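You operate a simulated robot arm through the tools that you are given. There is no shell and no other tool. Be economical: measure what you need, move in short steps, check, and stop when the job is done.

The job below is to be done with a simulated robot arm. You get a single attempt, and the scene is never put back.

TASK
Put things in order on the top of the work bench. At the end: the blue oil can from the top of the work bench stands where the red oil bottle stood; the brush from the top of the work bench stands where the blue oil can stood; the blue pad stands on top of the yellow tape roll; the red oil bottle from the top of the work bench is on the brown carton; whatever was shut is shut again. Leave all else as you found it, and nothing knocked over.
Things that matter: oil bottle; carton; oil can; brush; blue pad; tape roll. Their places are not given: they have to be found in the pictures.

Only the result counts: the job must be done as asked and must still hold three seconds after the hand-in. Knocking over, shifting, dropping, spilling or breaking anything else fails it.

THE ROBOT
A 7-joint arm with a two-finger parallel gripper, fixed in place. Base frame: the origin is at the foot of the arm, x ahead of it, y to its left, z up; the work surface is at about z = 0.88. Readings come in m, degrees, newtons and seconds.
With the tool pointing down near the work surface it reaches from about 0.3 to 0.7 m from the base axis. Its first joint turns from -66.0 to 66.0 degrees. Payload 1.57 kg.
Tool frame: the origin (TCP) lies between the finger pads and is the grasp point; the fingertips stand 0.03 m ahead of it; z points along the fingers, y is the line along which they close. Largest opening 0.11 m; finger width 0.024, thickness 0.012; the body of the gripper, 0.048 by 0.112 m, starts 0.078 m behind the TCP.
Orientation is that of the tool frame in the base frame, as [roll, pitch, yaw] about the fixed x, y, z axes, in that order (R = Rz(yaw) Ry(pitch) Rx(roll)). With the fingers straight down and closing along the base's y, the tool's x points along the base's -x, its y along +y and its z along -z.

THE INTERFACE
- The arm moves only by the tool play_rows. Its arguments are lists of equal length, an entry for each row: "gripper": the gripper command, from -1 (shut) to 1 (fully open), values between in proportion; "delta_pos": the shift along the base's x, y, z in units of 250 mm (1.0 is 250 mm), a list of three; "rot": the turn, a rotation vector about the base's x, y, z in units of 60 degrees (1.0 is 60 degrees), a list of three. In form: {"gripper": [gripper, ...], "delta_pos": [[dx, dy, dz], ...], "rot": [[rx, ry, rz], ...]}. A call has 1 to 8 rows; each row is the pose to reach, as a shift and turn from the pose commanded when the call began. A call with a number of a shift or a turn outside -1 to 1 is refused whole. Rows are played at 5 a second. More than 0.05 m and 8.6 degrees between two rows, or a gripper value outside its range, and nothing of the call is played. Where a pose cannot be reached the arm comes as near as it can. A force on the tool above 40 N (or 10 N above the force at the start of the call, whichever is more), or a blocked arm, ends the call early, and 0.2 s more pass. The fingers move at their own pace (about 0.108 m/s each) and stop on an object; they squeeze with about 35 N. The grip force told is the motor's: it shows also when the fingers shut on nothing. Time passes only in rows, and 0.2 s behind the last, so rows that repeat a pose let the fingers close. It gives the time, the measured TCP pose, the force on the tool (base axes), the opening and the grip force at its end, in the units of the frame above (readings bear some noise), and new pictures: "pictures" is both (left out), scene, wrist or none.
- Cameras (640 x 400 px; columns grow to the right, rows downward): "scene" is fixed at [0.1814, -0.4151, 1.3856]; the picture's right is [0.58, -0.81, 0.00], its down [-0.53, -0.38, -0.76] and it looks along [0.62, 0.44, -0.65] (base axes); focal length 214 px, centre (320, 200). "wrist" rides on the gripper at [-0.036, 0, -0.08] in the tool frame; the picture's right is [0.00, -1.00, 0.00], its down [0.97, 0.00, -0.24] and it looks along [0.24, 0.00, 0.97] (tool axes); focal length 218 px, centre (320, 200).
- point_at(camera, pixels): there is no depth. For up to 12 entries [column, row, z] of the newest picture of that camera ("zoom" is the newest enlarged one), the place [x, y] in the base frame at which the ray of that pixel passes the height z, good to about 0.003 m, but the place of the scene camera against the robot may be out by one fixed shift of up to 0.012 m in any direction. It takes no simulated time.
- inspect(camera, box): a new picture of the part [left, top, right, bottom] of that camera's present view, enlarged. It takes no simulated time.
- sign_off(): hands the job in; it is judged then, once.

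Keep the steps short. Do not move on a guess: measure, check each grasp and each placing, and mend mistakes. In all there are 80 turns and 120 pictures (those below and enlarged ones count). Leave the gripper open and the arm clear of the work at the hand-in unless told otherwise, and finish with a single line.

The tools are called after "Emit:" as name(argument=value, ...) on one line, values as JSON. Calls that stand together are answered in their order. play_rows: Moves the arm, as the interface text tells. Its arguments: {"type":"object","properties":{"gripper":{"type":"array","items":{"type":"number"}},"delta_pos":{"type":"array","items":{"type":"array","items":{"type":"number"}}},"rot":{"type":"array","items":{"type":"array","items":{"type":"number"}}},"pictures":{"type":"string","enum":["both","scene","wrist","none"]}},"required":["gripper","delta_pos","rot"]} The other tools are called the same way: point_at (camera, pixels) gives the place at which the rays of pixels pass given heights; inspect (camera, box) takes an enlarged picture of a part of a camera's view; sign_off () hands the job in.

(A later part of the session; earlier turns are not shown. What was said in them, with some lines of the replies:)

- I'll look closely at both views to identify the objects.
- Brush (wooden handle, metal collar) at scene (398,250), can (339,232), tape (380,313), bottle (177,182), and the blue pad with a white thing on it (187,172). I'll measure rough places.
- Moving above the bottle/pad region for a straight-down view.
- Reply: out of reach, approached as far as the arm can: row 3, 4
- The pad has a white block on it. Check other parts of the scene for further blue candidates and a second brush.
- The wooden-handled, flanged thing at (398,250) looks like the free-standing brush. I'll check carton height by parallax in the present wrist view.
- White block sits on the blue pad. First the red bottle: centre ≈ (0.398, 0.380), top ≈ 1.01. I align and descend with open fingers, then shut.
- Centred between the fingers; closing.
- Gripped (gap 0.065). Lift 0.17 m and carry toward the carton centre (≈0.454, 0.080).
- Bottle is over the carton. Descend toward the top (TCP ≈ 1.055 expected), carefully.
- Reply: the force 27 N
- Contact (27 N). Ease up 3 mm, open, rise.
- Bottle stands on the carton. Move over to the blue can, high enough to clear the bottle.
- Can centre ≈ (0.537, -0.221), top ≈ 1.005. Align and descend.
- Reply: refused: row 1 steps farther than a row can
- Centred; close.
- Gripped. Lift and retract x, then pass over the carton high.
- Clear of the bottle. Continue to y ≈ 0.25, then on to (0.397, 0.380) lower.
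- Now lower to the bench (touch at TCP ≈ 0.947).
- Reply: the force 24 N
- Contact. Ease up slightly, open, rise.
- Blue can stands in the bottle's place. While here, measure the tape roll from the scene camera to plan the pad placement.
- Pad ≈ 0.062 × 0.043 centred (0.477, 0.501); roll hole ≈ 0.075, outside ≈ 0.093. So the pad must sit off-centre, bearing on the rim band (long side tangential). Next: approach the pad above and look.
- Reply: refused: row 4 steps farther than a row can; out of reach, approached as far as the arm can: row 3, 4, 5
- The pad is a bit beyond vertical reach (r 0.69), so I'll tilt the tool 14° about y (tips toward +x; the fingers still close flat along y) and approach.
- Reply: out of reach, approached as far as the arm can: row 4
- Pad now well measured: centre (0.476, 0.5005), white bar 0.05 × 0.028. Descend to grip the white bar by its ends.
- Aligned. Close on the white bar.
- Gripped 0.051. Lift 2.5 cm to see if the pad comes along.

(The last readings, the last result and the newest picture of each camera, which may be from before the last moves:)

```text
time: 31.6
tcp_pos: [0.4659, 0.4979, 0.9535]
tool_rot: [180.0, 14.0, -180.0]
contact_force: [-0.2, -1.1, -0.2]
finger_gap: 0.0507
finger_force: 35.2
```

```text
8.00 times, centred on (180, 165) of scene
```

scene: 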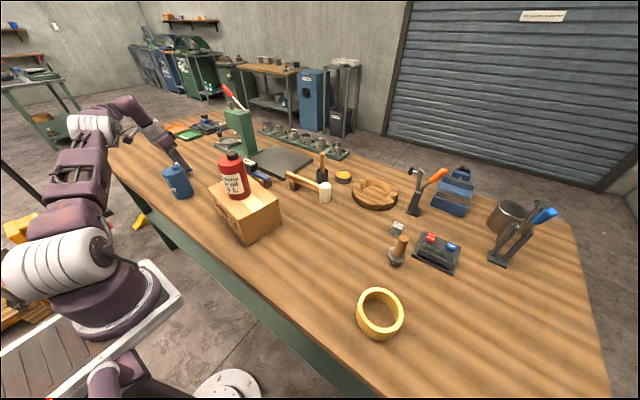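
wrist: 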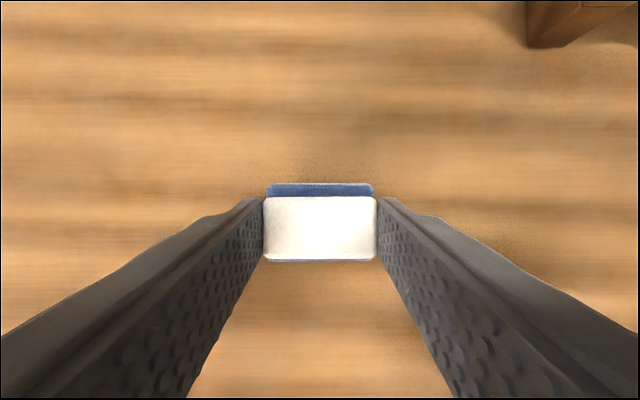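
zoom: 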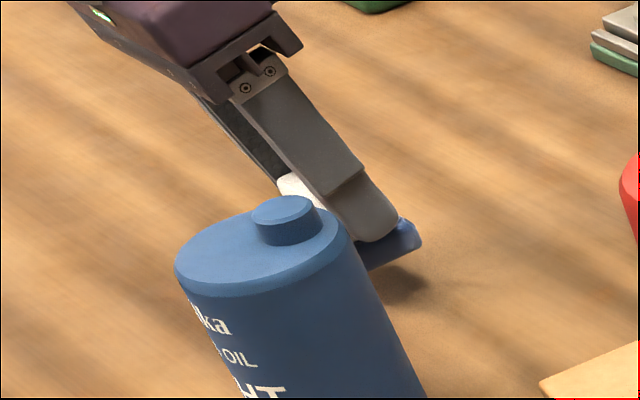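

The pad and white bar are one piece. Lift, retract, and carry high toward the tape roll.

Emit:
play_rows(gripper=[-1, -1, -1, -1, -1, -1, -1], delta_pos=[[-0.01, -0.05, 0.16], [-0.02, -0.12, 0.32], [-0.02, -0.2, 0.48], [-0.06, -0.3, 0.64], [-0.1, -0.42, 0.78], [-0.14, -0.56, 0.9], [-0.16, -0.74, 0.97]], rot=[[0, 0, 0], [0, 0, 0], [0, 0, 0], [0, 0, 0], [0, 0, 0], [0, 0, 0], [0, 0, 0]], pictures="none")

Emit:
play_rows(gripper=[-1, -1, -1, -1, -1, -1], delta_pos=[[0, -0.15, 0.04], [0, -0.33, 0.06], [0, -0.49, 0.06], [0, -0.66, 0.06], [0, -0.83, 0.06], [0, -1.0, 0.06]], rot=[[0, 0, 0], [0, 0, 0], [0, 0, 0], [0, 0, 0], [0, 0, 0], [0, 0, 0]], pictures="scene")

```text
time: 33.2
tcp_pos: [0.4267, 0.3115, 1.1963]
tool_rot: [-180.0, 13.9, 180.0]
contact_force: [0.6, -0.5, -0.7]
finger_gap: 0.0508
finger_force: 35.1
```

```text
time: 34.6
tcp_pos: [0.4267, 0.0596, 1.2103]
tool_rot: [179.9, 14.0, -179.9]
contact_force: [0.3, -1.5, -0.3]
finger_gap: 0.0508
finger_force: 34.8
```

scene: 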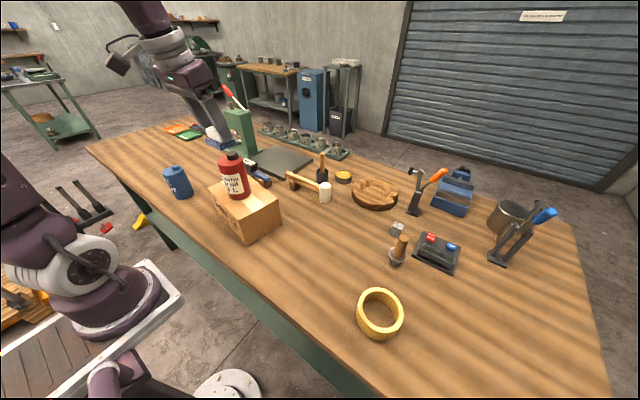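

Continue toward the tape roll.

Emit:
play_rows(gripper=[-1, -1, -1, -1, -1, -1], delta_pos=[[0, -0.18, 0], [0, -0.36, 0], [0, -0.53, 0], [0, -0.7, 0], [0, -0.85, 0], [0, -1.0, 0]], rot=[[0, 0, 0], [0, 0, 0], [0, 0, 0], [0, 0, 0], [0, 0, 0], [0, 0, 0]], pictures="none")

Emit:
play_rows(gripper=[-1, -1, -1, -1, -1], delta_pos=[[-0.04, -0.15, -0.08], [-0.08, -0.3, -0.16], [-0.12, -0.45, -0.24], [-0.16, -0.58, -0.32], [-0.16, -0.58, -0.32]], rot=[[0, 0, 0], [0, 0, 0], [0, 0, 0], [0, 0, 0], [0, 0, 0]], pictures="both")

```text
time: 36.0
tcp_pos: [0.4256, -0.1889, 1.2123]
tool_rot: [-179.9, 14.0, -179.8]
contact_force: [0.0, -0.2, -0.4]
finger_gap: 0.051
finger_force: 35.0
```

```text
time: 37.2
tcp_pos: [0.3832, -0.3351, 1.1315]
tool_rot: [-179.9, 13.9, 179.9]
contact_force: [0.1, 0.7, -1.0]
finger_gap: 0.0508
finger_force: 34.9
```

scene: 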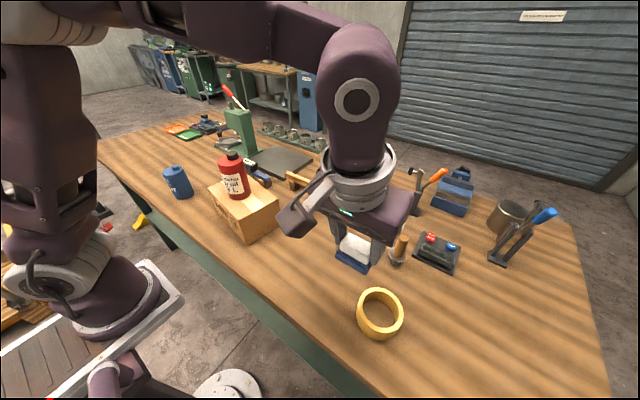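
wrist: 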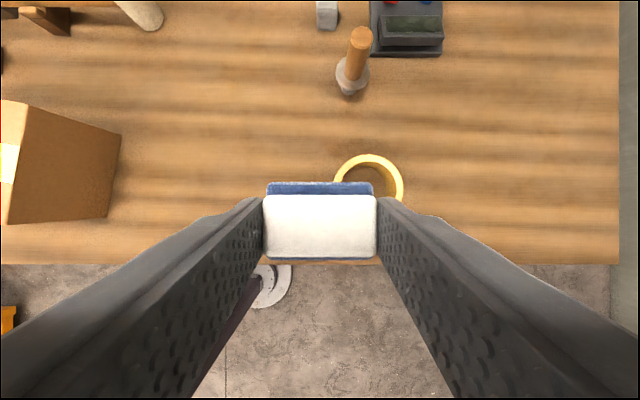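

Ring is partly hidden; back off in x to see it completely.

Emit:
play_rows(gripper=[-1, -1, -1], delta_pos=[[-0.12, -0.13, -0.05], [-0.24, -0.26, -0.1], [-0.24, -0.26, -0.1]], rot=[[0, 0, 0], [0, 0, 0], [0, 0, 0]], pictures="wrist")

Emit:
inspect(camera="wrist", box=[250, 70, 410, 200])

```text
time: 38.0
tcp_pos: [0.3262, -0.4006, 1.1057]
tool_rot: [180.0, 14.0, -179.9]
contact_force: [0.0, 0.3, -0.5]
finger_gap: 0.0508
finger_force: 35.1
```

wrist: 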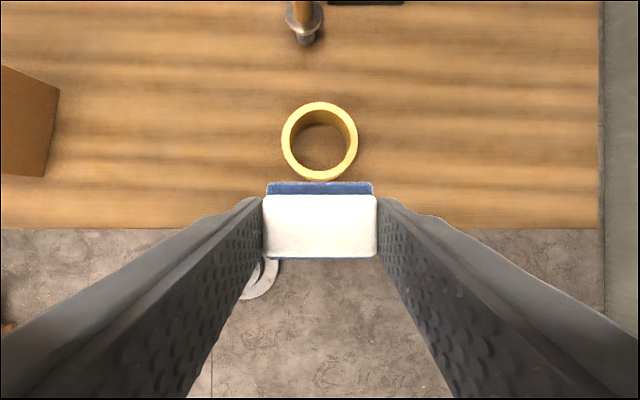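

```text
3.08 times, centred on (330, 135) of wrist
```

zoom: 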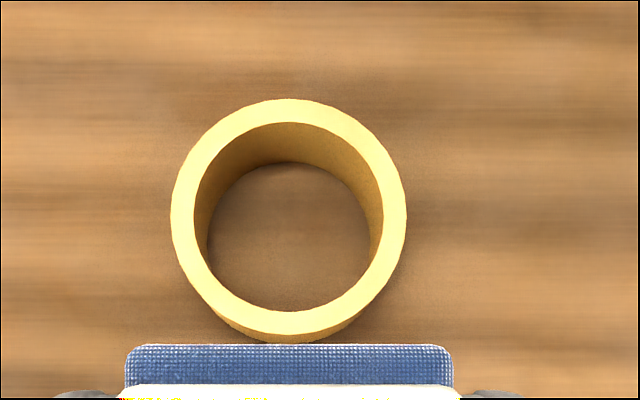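

Emit:
point_at(camera="zoom", pixels=[[289, 98, 0.92], [289, 335, 0.92], [170, 216, 0.92], [407, 216, 0.92], [289, 122, 0.92], [289, 310, 0.92], [194, 216, 0.92], [384, 216, 0.92], [289, 163, 0.88], [289, 340, 0.88], [207, 240, 0.88], [371, 240, 0.88]])

```text
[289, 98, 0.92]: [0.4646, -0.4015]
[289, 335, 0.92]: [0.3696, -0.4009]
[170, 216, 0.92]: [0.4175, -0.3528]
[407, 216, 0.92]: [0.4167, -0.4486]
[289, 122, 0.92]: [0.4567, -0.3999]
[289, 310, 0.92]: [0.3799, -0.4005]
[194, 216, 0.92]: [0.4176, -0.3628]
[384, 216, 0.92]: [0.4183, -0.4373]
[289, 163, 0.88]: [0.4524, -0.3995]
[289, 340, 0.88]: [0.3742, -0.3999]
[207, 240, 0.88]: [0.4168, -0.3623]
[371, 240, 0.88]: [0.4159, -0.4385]
```

Roll: centre (0.4175, -0.4005), inner r 0.0378, outer r 0.0475, top 0.92. Pad centre to go to x = 0.450 (offset 0.032 over the rim): TCP (0.4450, -0.4005), touch at ≈ 0.968.

Emit:
play_rows(gripper=[-1, -1, -1, -1, -1, -1, -1], delta_pos=[[0.15, 0, 0], [0.32, 0, 0], [0.475, 0, 0], [0.475, 0, -0.18], [0.475, 0, -0.36], [0.475, 0, -0.48], [0.475, 0, -0.48]], rot=[[0, 0, 0], [0, 0, 0], [0, 0, 0], [0, 0, 0], [0, 0, 0], [0, 0, 0], [0, 0, 0]], pictures="both")

Emit:
inspect(camera="scene", box=[320, 240, 440, 350])

```text
time: 39.6
tcp_pos: [0.445, -0.3983, 0.9854]
tool_rot: [180.0, 13.9, 180.0]
contact_force: [0.2, 0.7, -0.2]
finger_gap: 0.051
finger_force: 34.7
```

scene: 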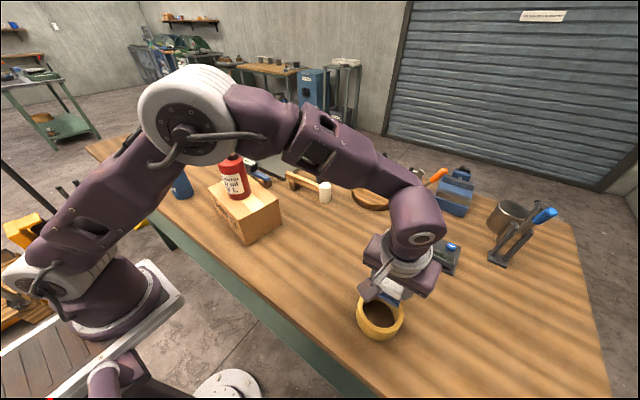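
wrist: 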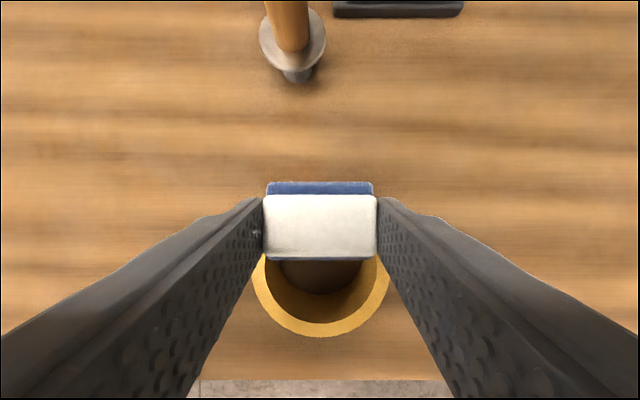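

```text
3.64 times, centred on (380, 295) of scene
```

zoom: 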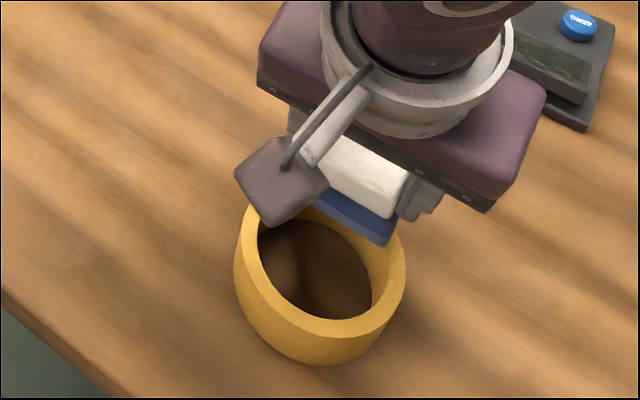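

Aligned. Lower slowly to contact.

Emit:
play_rows(gripper=[-1, -1, -1, -1, -1], delta_pos=[[0, 0, -0.04], [0, 0, -0.052], [0, 0, -0.06], [0, 0, -0.066], [0, 0, -0.07]], rot=[[0, 0, 0], [0, 0, 0], [0, 0, 0], [0, 0, 0], [0, 0, 0]], pictures="none")

```text
time: 40.7
tcp_pos: [0.446, -0.4001, 0.9727]
tool_rot: [-179.8, 14.3, -179.8]
contact_force: [-0.6, 2.0, 10.7]
finger_gap: 0.051
finger_force: 34.7
stopped in row 5: the force on the tool passed its limit (the readings are from after the stop); the commanded pose is now the measured one
```

Contact at TCP ≈ 0.973. Check then open.

Emit:
play_rows(gripper=[-1, 0.0, 0.0, 0.5, 0.5], delta_pos=[[0, 0, 0], [0, 0, 0.0], [0, 0, 0.0], [0, 0, 0.0], [0, 0, 0.0]], rot=[[0, 0, 0], [0, 0, 0], [0, 0, 0], [0, 0, 0], [0, 0, 0]], pictures="wrist")

Emit:
inspect(camera="scene", box=[320, 240, 440, 350])

```text
time: 41.9
tcp_pos: [0.446, -0.3987, 0.9716]
tool_rot: [-179.9, 14.1, -179.9]
contact_force: [-0.3, -0.3, 0.6]
finger_gap: 0.0825
finger_force: 0.0
```

wrist: 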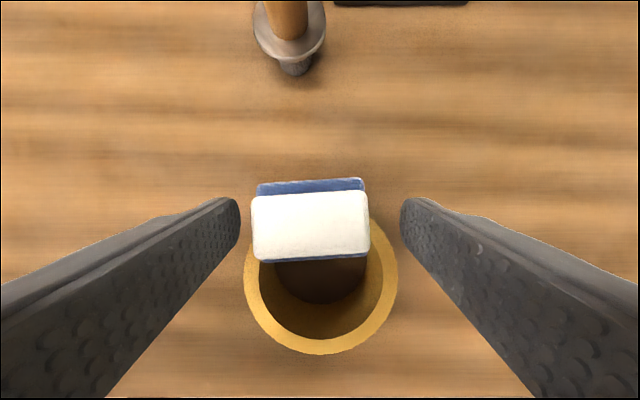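

```text
3.64 times, centred on (380, 295) of scene
```

zoom: 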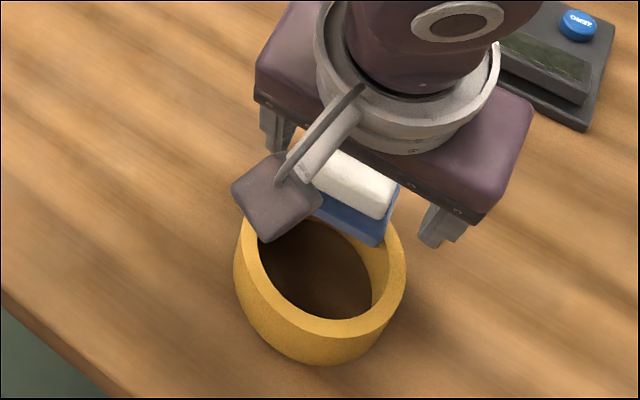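

Pad rests there, slightly turned. Rise and look.

Emit:
play_rows(gripper=[0.8, 1, 1, 1, 1], delta_pos=[[0, 0, 0.1], [0, 0, 0.25], [-0.05, 0, 0.42], [-0.12, 0.1, 0.56], [-0.12, 0.1, 0.56]], rot=[[0, 0, 0], [0, 0, 0], [0, 0, 0], [0, 0.1, 0], [0, 0.1, 0]], pictures="both")

Emit:
inspect(camera="scene", box=[335, 260, 425, 350])

Emit:
inspect(camera="wrist", box=[240, 120, 440, 245])

```text
time: 43.1
tcp_pos: [0.4166, -0.3745, 1.1121]
tool_rot: [-179.8, 8.1, -179.8]
contact_force: [0.6, 0.7, 0.2]
finger_gap: 0.1101
finger_force: 0.1
```

scene: 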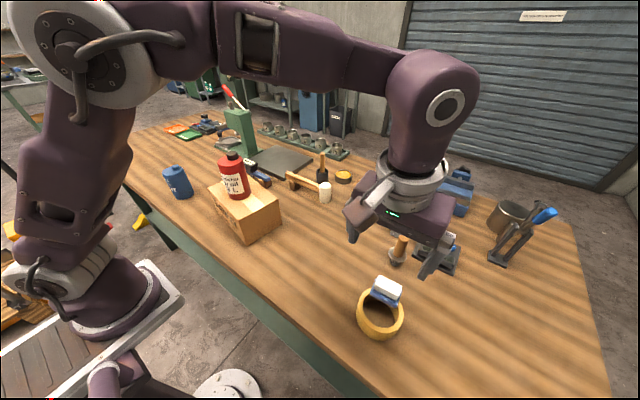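
wrist: 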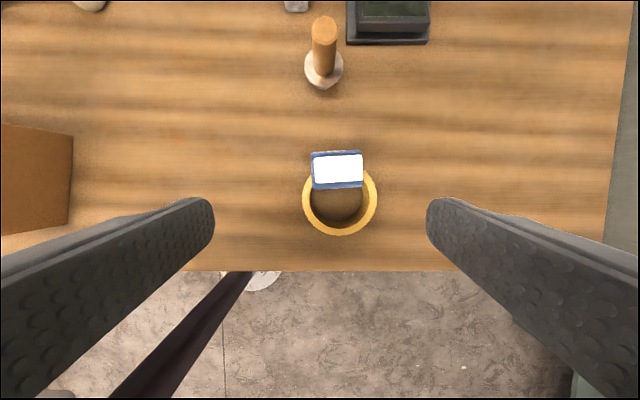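

```text
4.44 times, centred on (380, 305) of scene
```

zoom: 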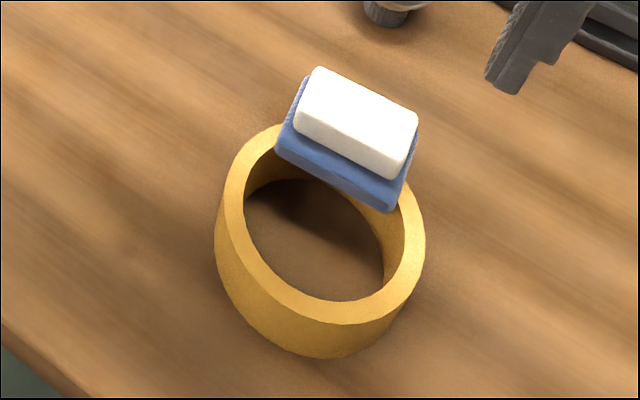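

```text
3.20 times, centred on (340, 182) of wrist
```

zoom: 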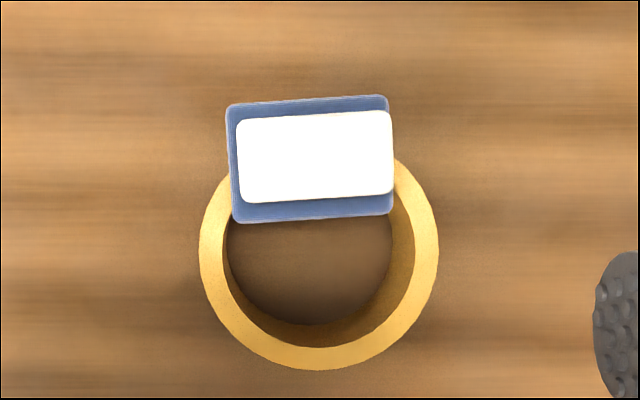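

The pad lies flat on the rim. Now measure the brush (handle top at (324,24), base (323,88)).

Emit:
play_rows(gripper=[1, 1, 1, 1], delta_pos=[[0.12, 0, 0], [0.24, 0, 0], [0.4, 0, 0], [0.4, 0.0, 0]], rot=[[0, 0.06, 0], [0, 0.135, 0], [0, 0.135, 0], [0, 0.135, 0]], pictures="wrist")

Emit:
inspect(camera="wrist", box=[260, 90, 400, 180])

```text
time: 44.1
tcp_pos: [0.4969, -0.374, 1.1111]
tool_rot: [-179.7, 0.0, 179.9]
contact_force: [0.0, -0.3, -0.5]
finger_gap: 0.1102
finger_force: 0.1
out of reach, approached as far as the arm can: row 3, 4
```

wrist: 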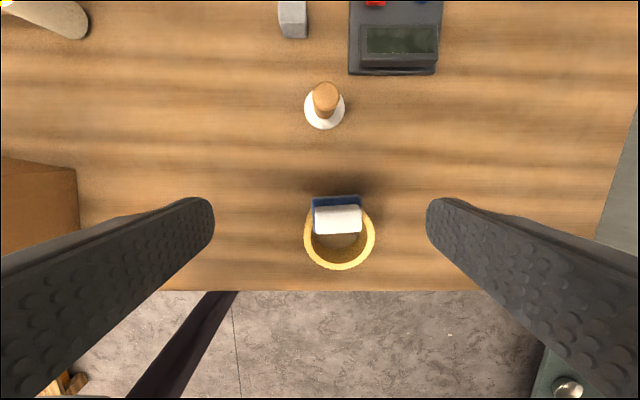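

```text
4.44 times, centred on (330, 135) of wrist
```

zoom: 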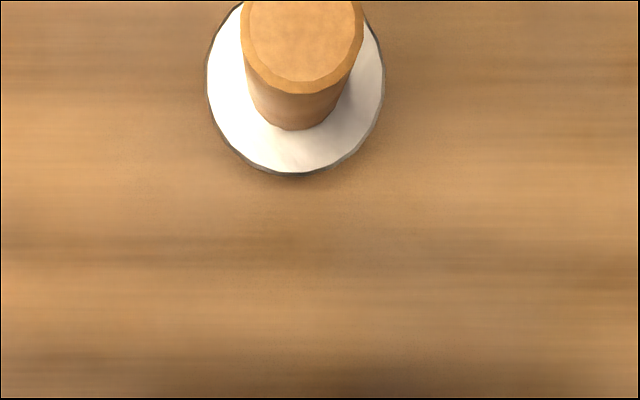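

Emit:
point_at(camera="wrist", pixels=[[326, 92, 0.94], [326, 92, 0.96], [326, 92, 0.98], [326, 92, 1.0], [325, 109, 0.9], [325, 109, 0.91], [305, 109, 0.905], [344, 109, 0.905], [325, 129, 0.905], [325, 118, 0.91], [348, 60, 0.88], [305, 38, 0.88]])

Emit:
inspect(camera="scene", box=[370, 220, 430, 275])

```text
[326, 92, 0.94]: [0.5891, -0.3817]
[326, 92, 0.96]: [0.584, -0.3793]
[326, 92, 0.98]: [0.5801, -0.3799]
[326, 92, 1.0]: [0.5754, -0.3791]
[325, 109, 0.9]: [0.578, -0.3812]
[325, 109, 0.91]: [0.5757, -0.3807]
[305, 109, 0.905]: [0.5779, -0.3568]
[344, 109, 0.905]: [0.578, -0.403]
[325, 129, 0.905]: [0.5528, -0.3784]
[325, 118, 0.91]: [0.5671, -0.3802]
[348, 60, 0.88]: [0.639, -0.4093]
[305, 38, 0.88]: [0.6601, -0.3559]
```

```text
7.27 times, centred on (400, 248) of scene
```

zoom: 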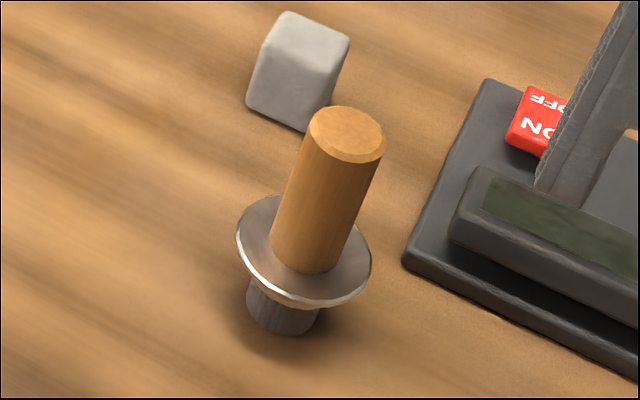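

Brush axis (0.578, -0.380), handle top ≈ 0.985, flange ≈ 0.907. It's at r 0.69, so tilt 14° again and approach from the near side, straddling the handle.

Emit:
play_rows(gripper=[1, 1, 1, 1, 1], delta_pos=[[0.06, -0.012, 0], [0.1, -0.024, -0.1], [0.13, -0.024, -0.22], [0.17, -0.024, -0.36], [0.17, -0.024, -0.36]], rot=[[0, -0.12, 0], [0, -0.233, 0], [0, -0.233, 0], [0, -0.233, 0], [0, -0.233, 0]], pictures="wrist")

```text
time: 45.3
tcp_pos: [0.5388, -0.381, 1.02]
tool_rot: [-179.7, 14.1, -179.9]
contact_force: [0.3, 0.1, 0.8]
finger_gap: 0.1102
finger_force: 0.0
```

wrist: 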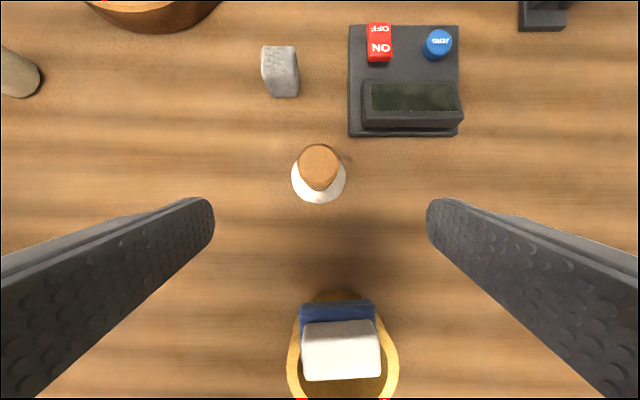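

Emit:
point_at(camera="wrist", pixels=[[350, 136, 0.885], [360, 126, 0.905], [281, 97, 0.88], [317, 150, 0.985], [319, 180, 0.905], [292, 180, 0.905], [346, 180, 0.905], [319, 203, 0.905], [299, 168, 0.985], [340, 168, 0.985]])

```text
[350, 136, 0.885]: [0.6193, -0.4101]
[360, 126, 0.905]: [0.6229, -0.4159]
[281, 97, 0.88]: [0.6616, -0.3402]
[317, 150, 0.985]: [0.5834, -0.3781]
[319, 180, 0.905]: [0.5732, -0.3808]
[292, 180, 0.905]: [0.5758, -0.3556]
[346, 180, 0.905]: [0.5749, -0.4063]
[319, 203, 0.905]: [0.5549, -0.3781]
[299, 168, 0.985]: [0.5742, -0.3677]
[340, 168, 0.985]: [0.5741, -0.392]
```

Handle centre ≈ (0.576, -0.380); the scale's edge is at x 0.619, clear. Narrow the opening to ~0.065 and go in.

Emit:
play_rows(gripper=[0.18, 0.18, 0.18, 0.18, 0.18], delta_pos=[[0, 0.004, 0], [0.05, 0.004, -0.07], [0.1, 0.004, -0.16], [0.145, 0.004, -0.25], [0.145, 0.004, -0.25]], rot=[[0, 0, 0], [0, 0, 0], [0, 0, 0], [0, 0, 0], [0, 0, 0]], pictures="both")

```text
time: 46.5
tcp_pos: [0.5749, -0.3789, 0.958]
tool_rot: [-179.8, 14.1, -179.9]
contact_force: [0.1, 0.3, -0.5]
finger_gap: 0.0648
finger_force: 0.2
```

scene: 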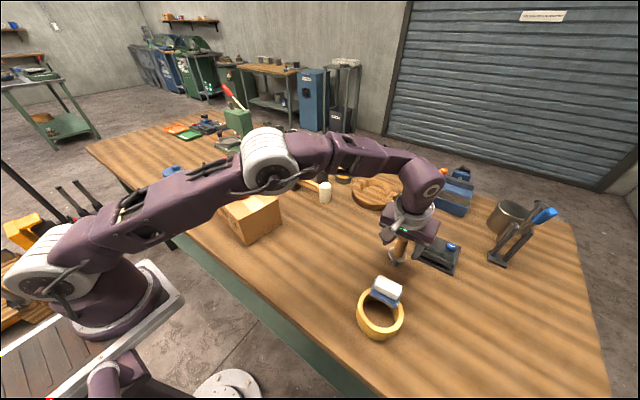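
wrist: 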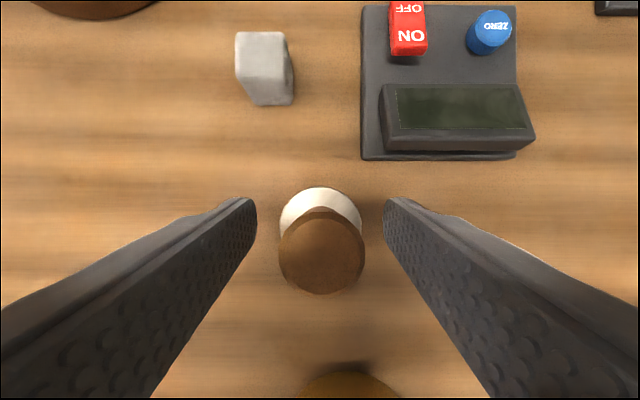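

Handle is between the fingers. Close.

Emit:
play_rows(gripper=[-1, -1, -1, -1], delta_pos=[[0, 0, 0], [0, 0, 0], [0, 0, 0], [0, 0, 0]], rot=[[0, 0, 0], [0, 0, 0], [0, 0, 0], [0, 0, 0]], pictures="wrist")

```text
time: 47.5
tcp_pos: [0.575, -0.3799, 0.9582]
tool_rot: [-179.9, 14.1, -180.0]
contact_force: [-0.6, 0.0, 0.2]
finger_gap: 0.0235
finger_force: 35.2
```

wrist: 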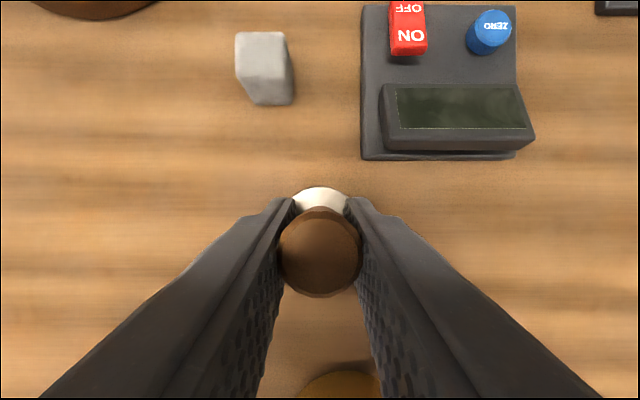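

Gripped (0.0235). Lift while retracting and go to the can's old place: TCP (0.537, -0.2205).

Emit:
play_rows(gripper=[-1, -1, -1, -1, -1, -1, -1], delta_pos=[[0, 0, 0.06], [-0.02, 0.04, 0.14], [-0.06, 0.16, 0.22], [-0.1, 0.3, 0.22], [-0.13, 0.46, 0.22], [-0.152, 0.637, 0.22], [-0.152, 0.637, 0.22]], rot=[[0, 0, 0], [0, 0, 0], [0, 0, 0], [0, 0, 0], [0, 0, 0], [0, 0, 0], [0, 0, 0]], pictures="both")

```text
time: 49.1
tcp_pos: [0.5358, -0.2211, 1.0146]
tool_rot: [-179.8, 14.1, 180.0]
contact_force: [-0.2, 0.4, -0.1]
finger_gap: 0.0237
finger_force: 35.0
```

scene: 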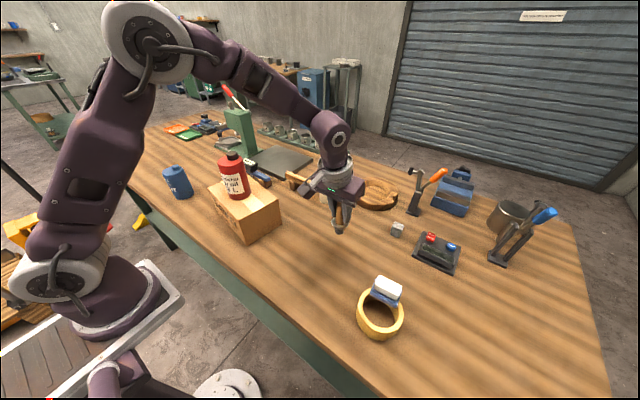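
wrist: 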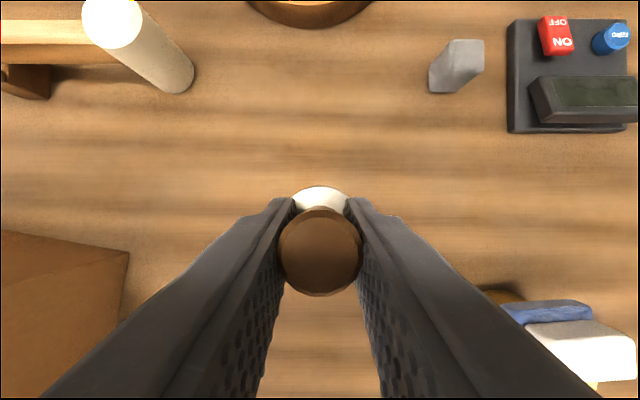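

Emit:
play_rows(gripper=[-1, -1, -1, -1, -1, -1], delta_pos=[[0.004, 0, -0.1], [0.004, 0, -0.18], [0.004, 0, -0.21], [0.004, 0, -0.22], [0.004, 0, -0.226], [0.004, 0, -0.23]], rot=[[0, 0, 0], [0, 0, 0], [0, 0, 0], [0, 0, 0], [0, 0, 0], [0, 0, 0]], pictures="none")

```text
time: 50.5
tcp_pos: [0.5389, -0.2208, 0.9574]
tool_rot: [-179.7, 14.2, -179.9]
contact_force: [-4.9, 2.9, 24.2]
finger_gap: 0.0237
finger_force: 34.7
```

Contact. Ease up 1.5 mm, open, look.

Emit:
play_rows(gripper=[-1, -1, -0.2, 0.2, 0.2, 0.2], delta_pos=[[0, 0, 0.006], [0, 0, 0.006], [0, 0, 0.006], [0, 0, 0.006], [0, 0, 0.006], [0, 0, 0.006]], rot=[[0, 0, 0], [0, 0, 0], [0, 0, 0], [0, 0, 0], [0, 0, 0], [0, 0, 0]], pictures="wrist")

```text
time: 51.9
tcp_pos: [0.5377, -0.2199, 0.9594]
tool_rot: [-179.8, 14.1, -179.9]
contact_force: [-0.5, 0.1, 0.4]
finger_gap: 0.0659
finger_force: 0.0
```

wrist: 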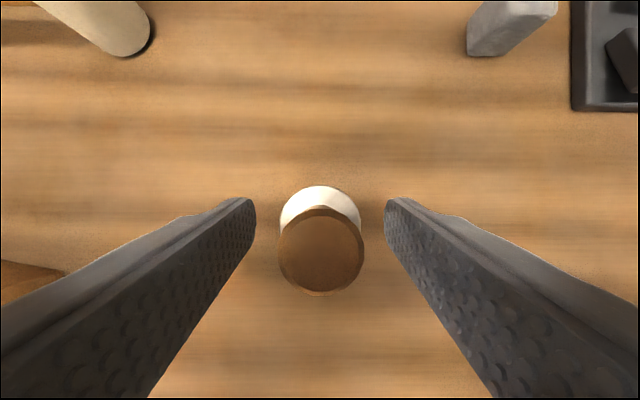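

Brush stands free. Rise straight up, untilt, and back the arm off.

Emit:
play_rows(gripper=[0.2, 0.2, 0.2, 0.6, 1, 1, 1, 1], delta_pos=[[0, 0, 0.16], [0, 0, 0.34], [-0.06, 0, 0.5], [-0.16, 0, 0.64], [-0.28, 0, 0.74], [-0.42, 0, 0.84], [-0.58, 0, 0.92], [-0.7, 0, 0.98]], rot=[[0, 0, 0], [0, 0, 0], [0, 0, 0], [0, 0.1, 0], [0, 0.2, 0], [0, 0.233, 0], [0, 0.233, 0], [0, 0.233, 0]], pictures="both")

Emit:
inspect(camera="scene", box=[310, 180, 470, 350])

Emit:
inspect(camera="scene", box=[130, 120, 310, 250])

```text
time: 53.7
tcp_pos: [0.3625, -0.2198, 1.2036]
tool_rot: [-179.9, 0.1, -179.8]
contact_force: [0.5, -0.1, -0.2]
finger_gap: 0.11
finger_force: 0.1
```

scene: 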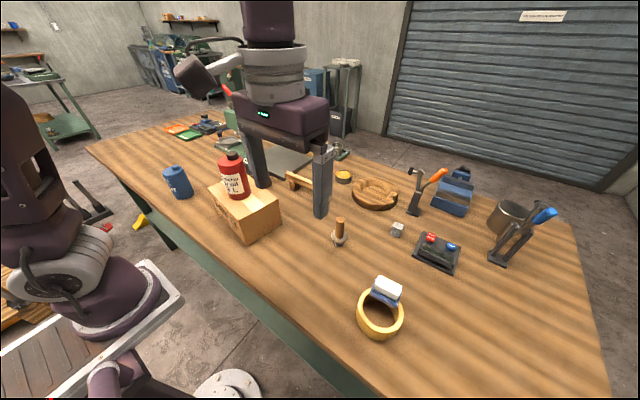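
wrist: 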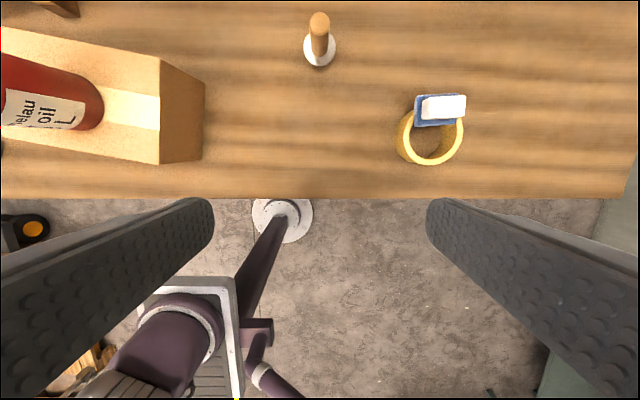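

```text
2.35 times, centred on (390, 265) of scene
```

zoom: 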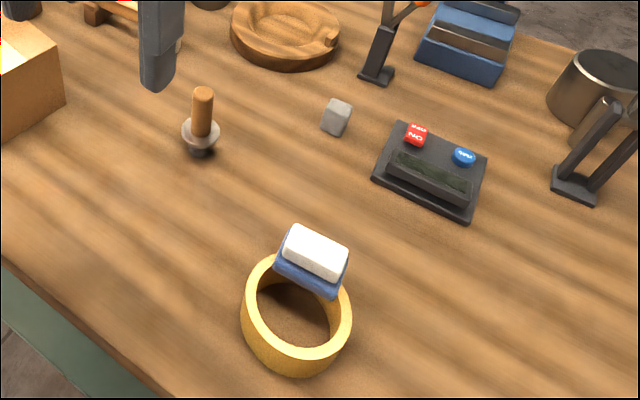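

```text
3.08 times, centred on (220, 185) of scene
```

zoom: 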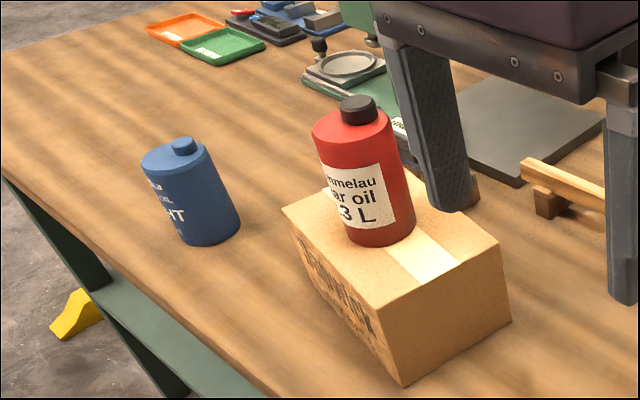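

Everything is in place. Wait a moment with the arm clear and confirm nothing moves.

Emit:
play_rows(gripper=[1, 1, 1, 1, 1, 1, 1, 1], delta_pos=[[0, 0, 0.1], [0, 0.1, 0.2], [0, 0.2, 0.3], [0, 0.2, 0.3], [0, 0.2, 0.3], [0, 0.2, 0.3], [0, 0.2, 0.3], [0, 0.2, 0.3]], rot=[[0, 0, 0], [0, 0, 0], [0, 0, 0], [0, 0, 0], [0, 0, 0], [0, 0, 0], [0, 0, 0], [0, 0, 0]], pictures="both")

```text
time: 55.5
tcp_pos: [0.363, -0.1699, 1.2786]
tool_rot: [-179.9, 0.1, -179.9]
contact_force: [-0.1, -0.1, 0.4]
finger_gap: 0.1099
finger_force: 0.1
```

scene: 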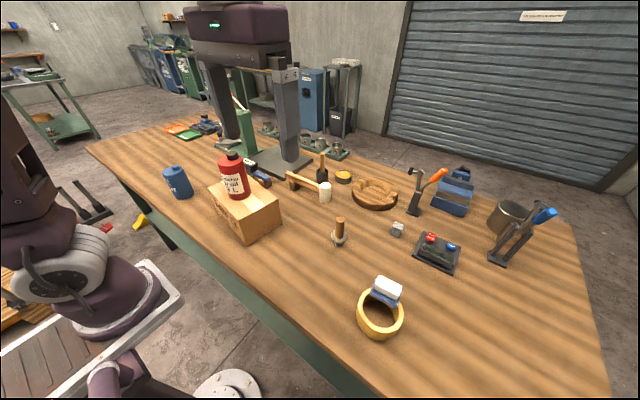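
wrist: 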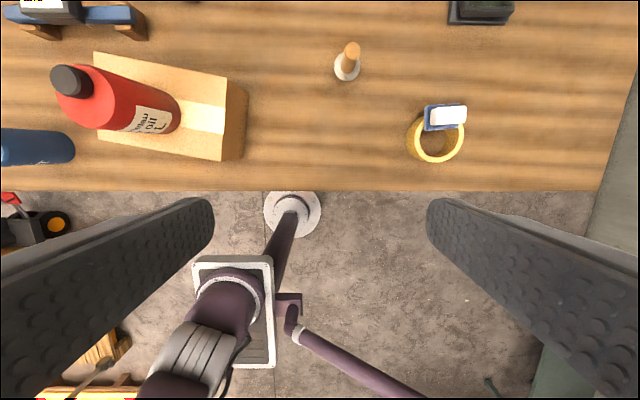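

All is stable and the arm is clear with the gripper open; handing in.

Emit:
sign_off()

```text
The job is handed in.
```

The blue oil can stands where the red bottle was, the brush stands where the can was, the red bottle is on the carton, and the blue pad rests off-centre on the tape roll's rim because it is smaller than the hole; I opened nothing, knocked nothing over, and handed the job in.
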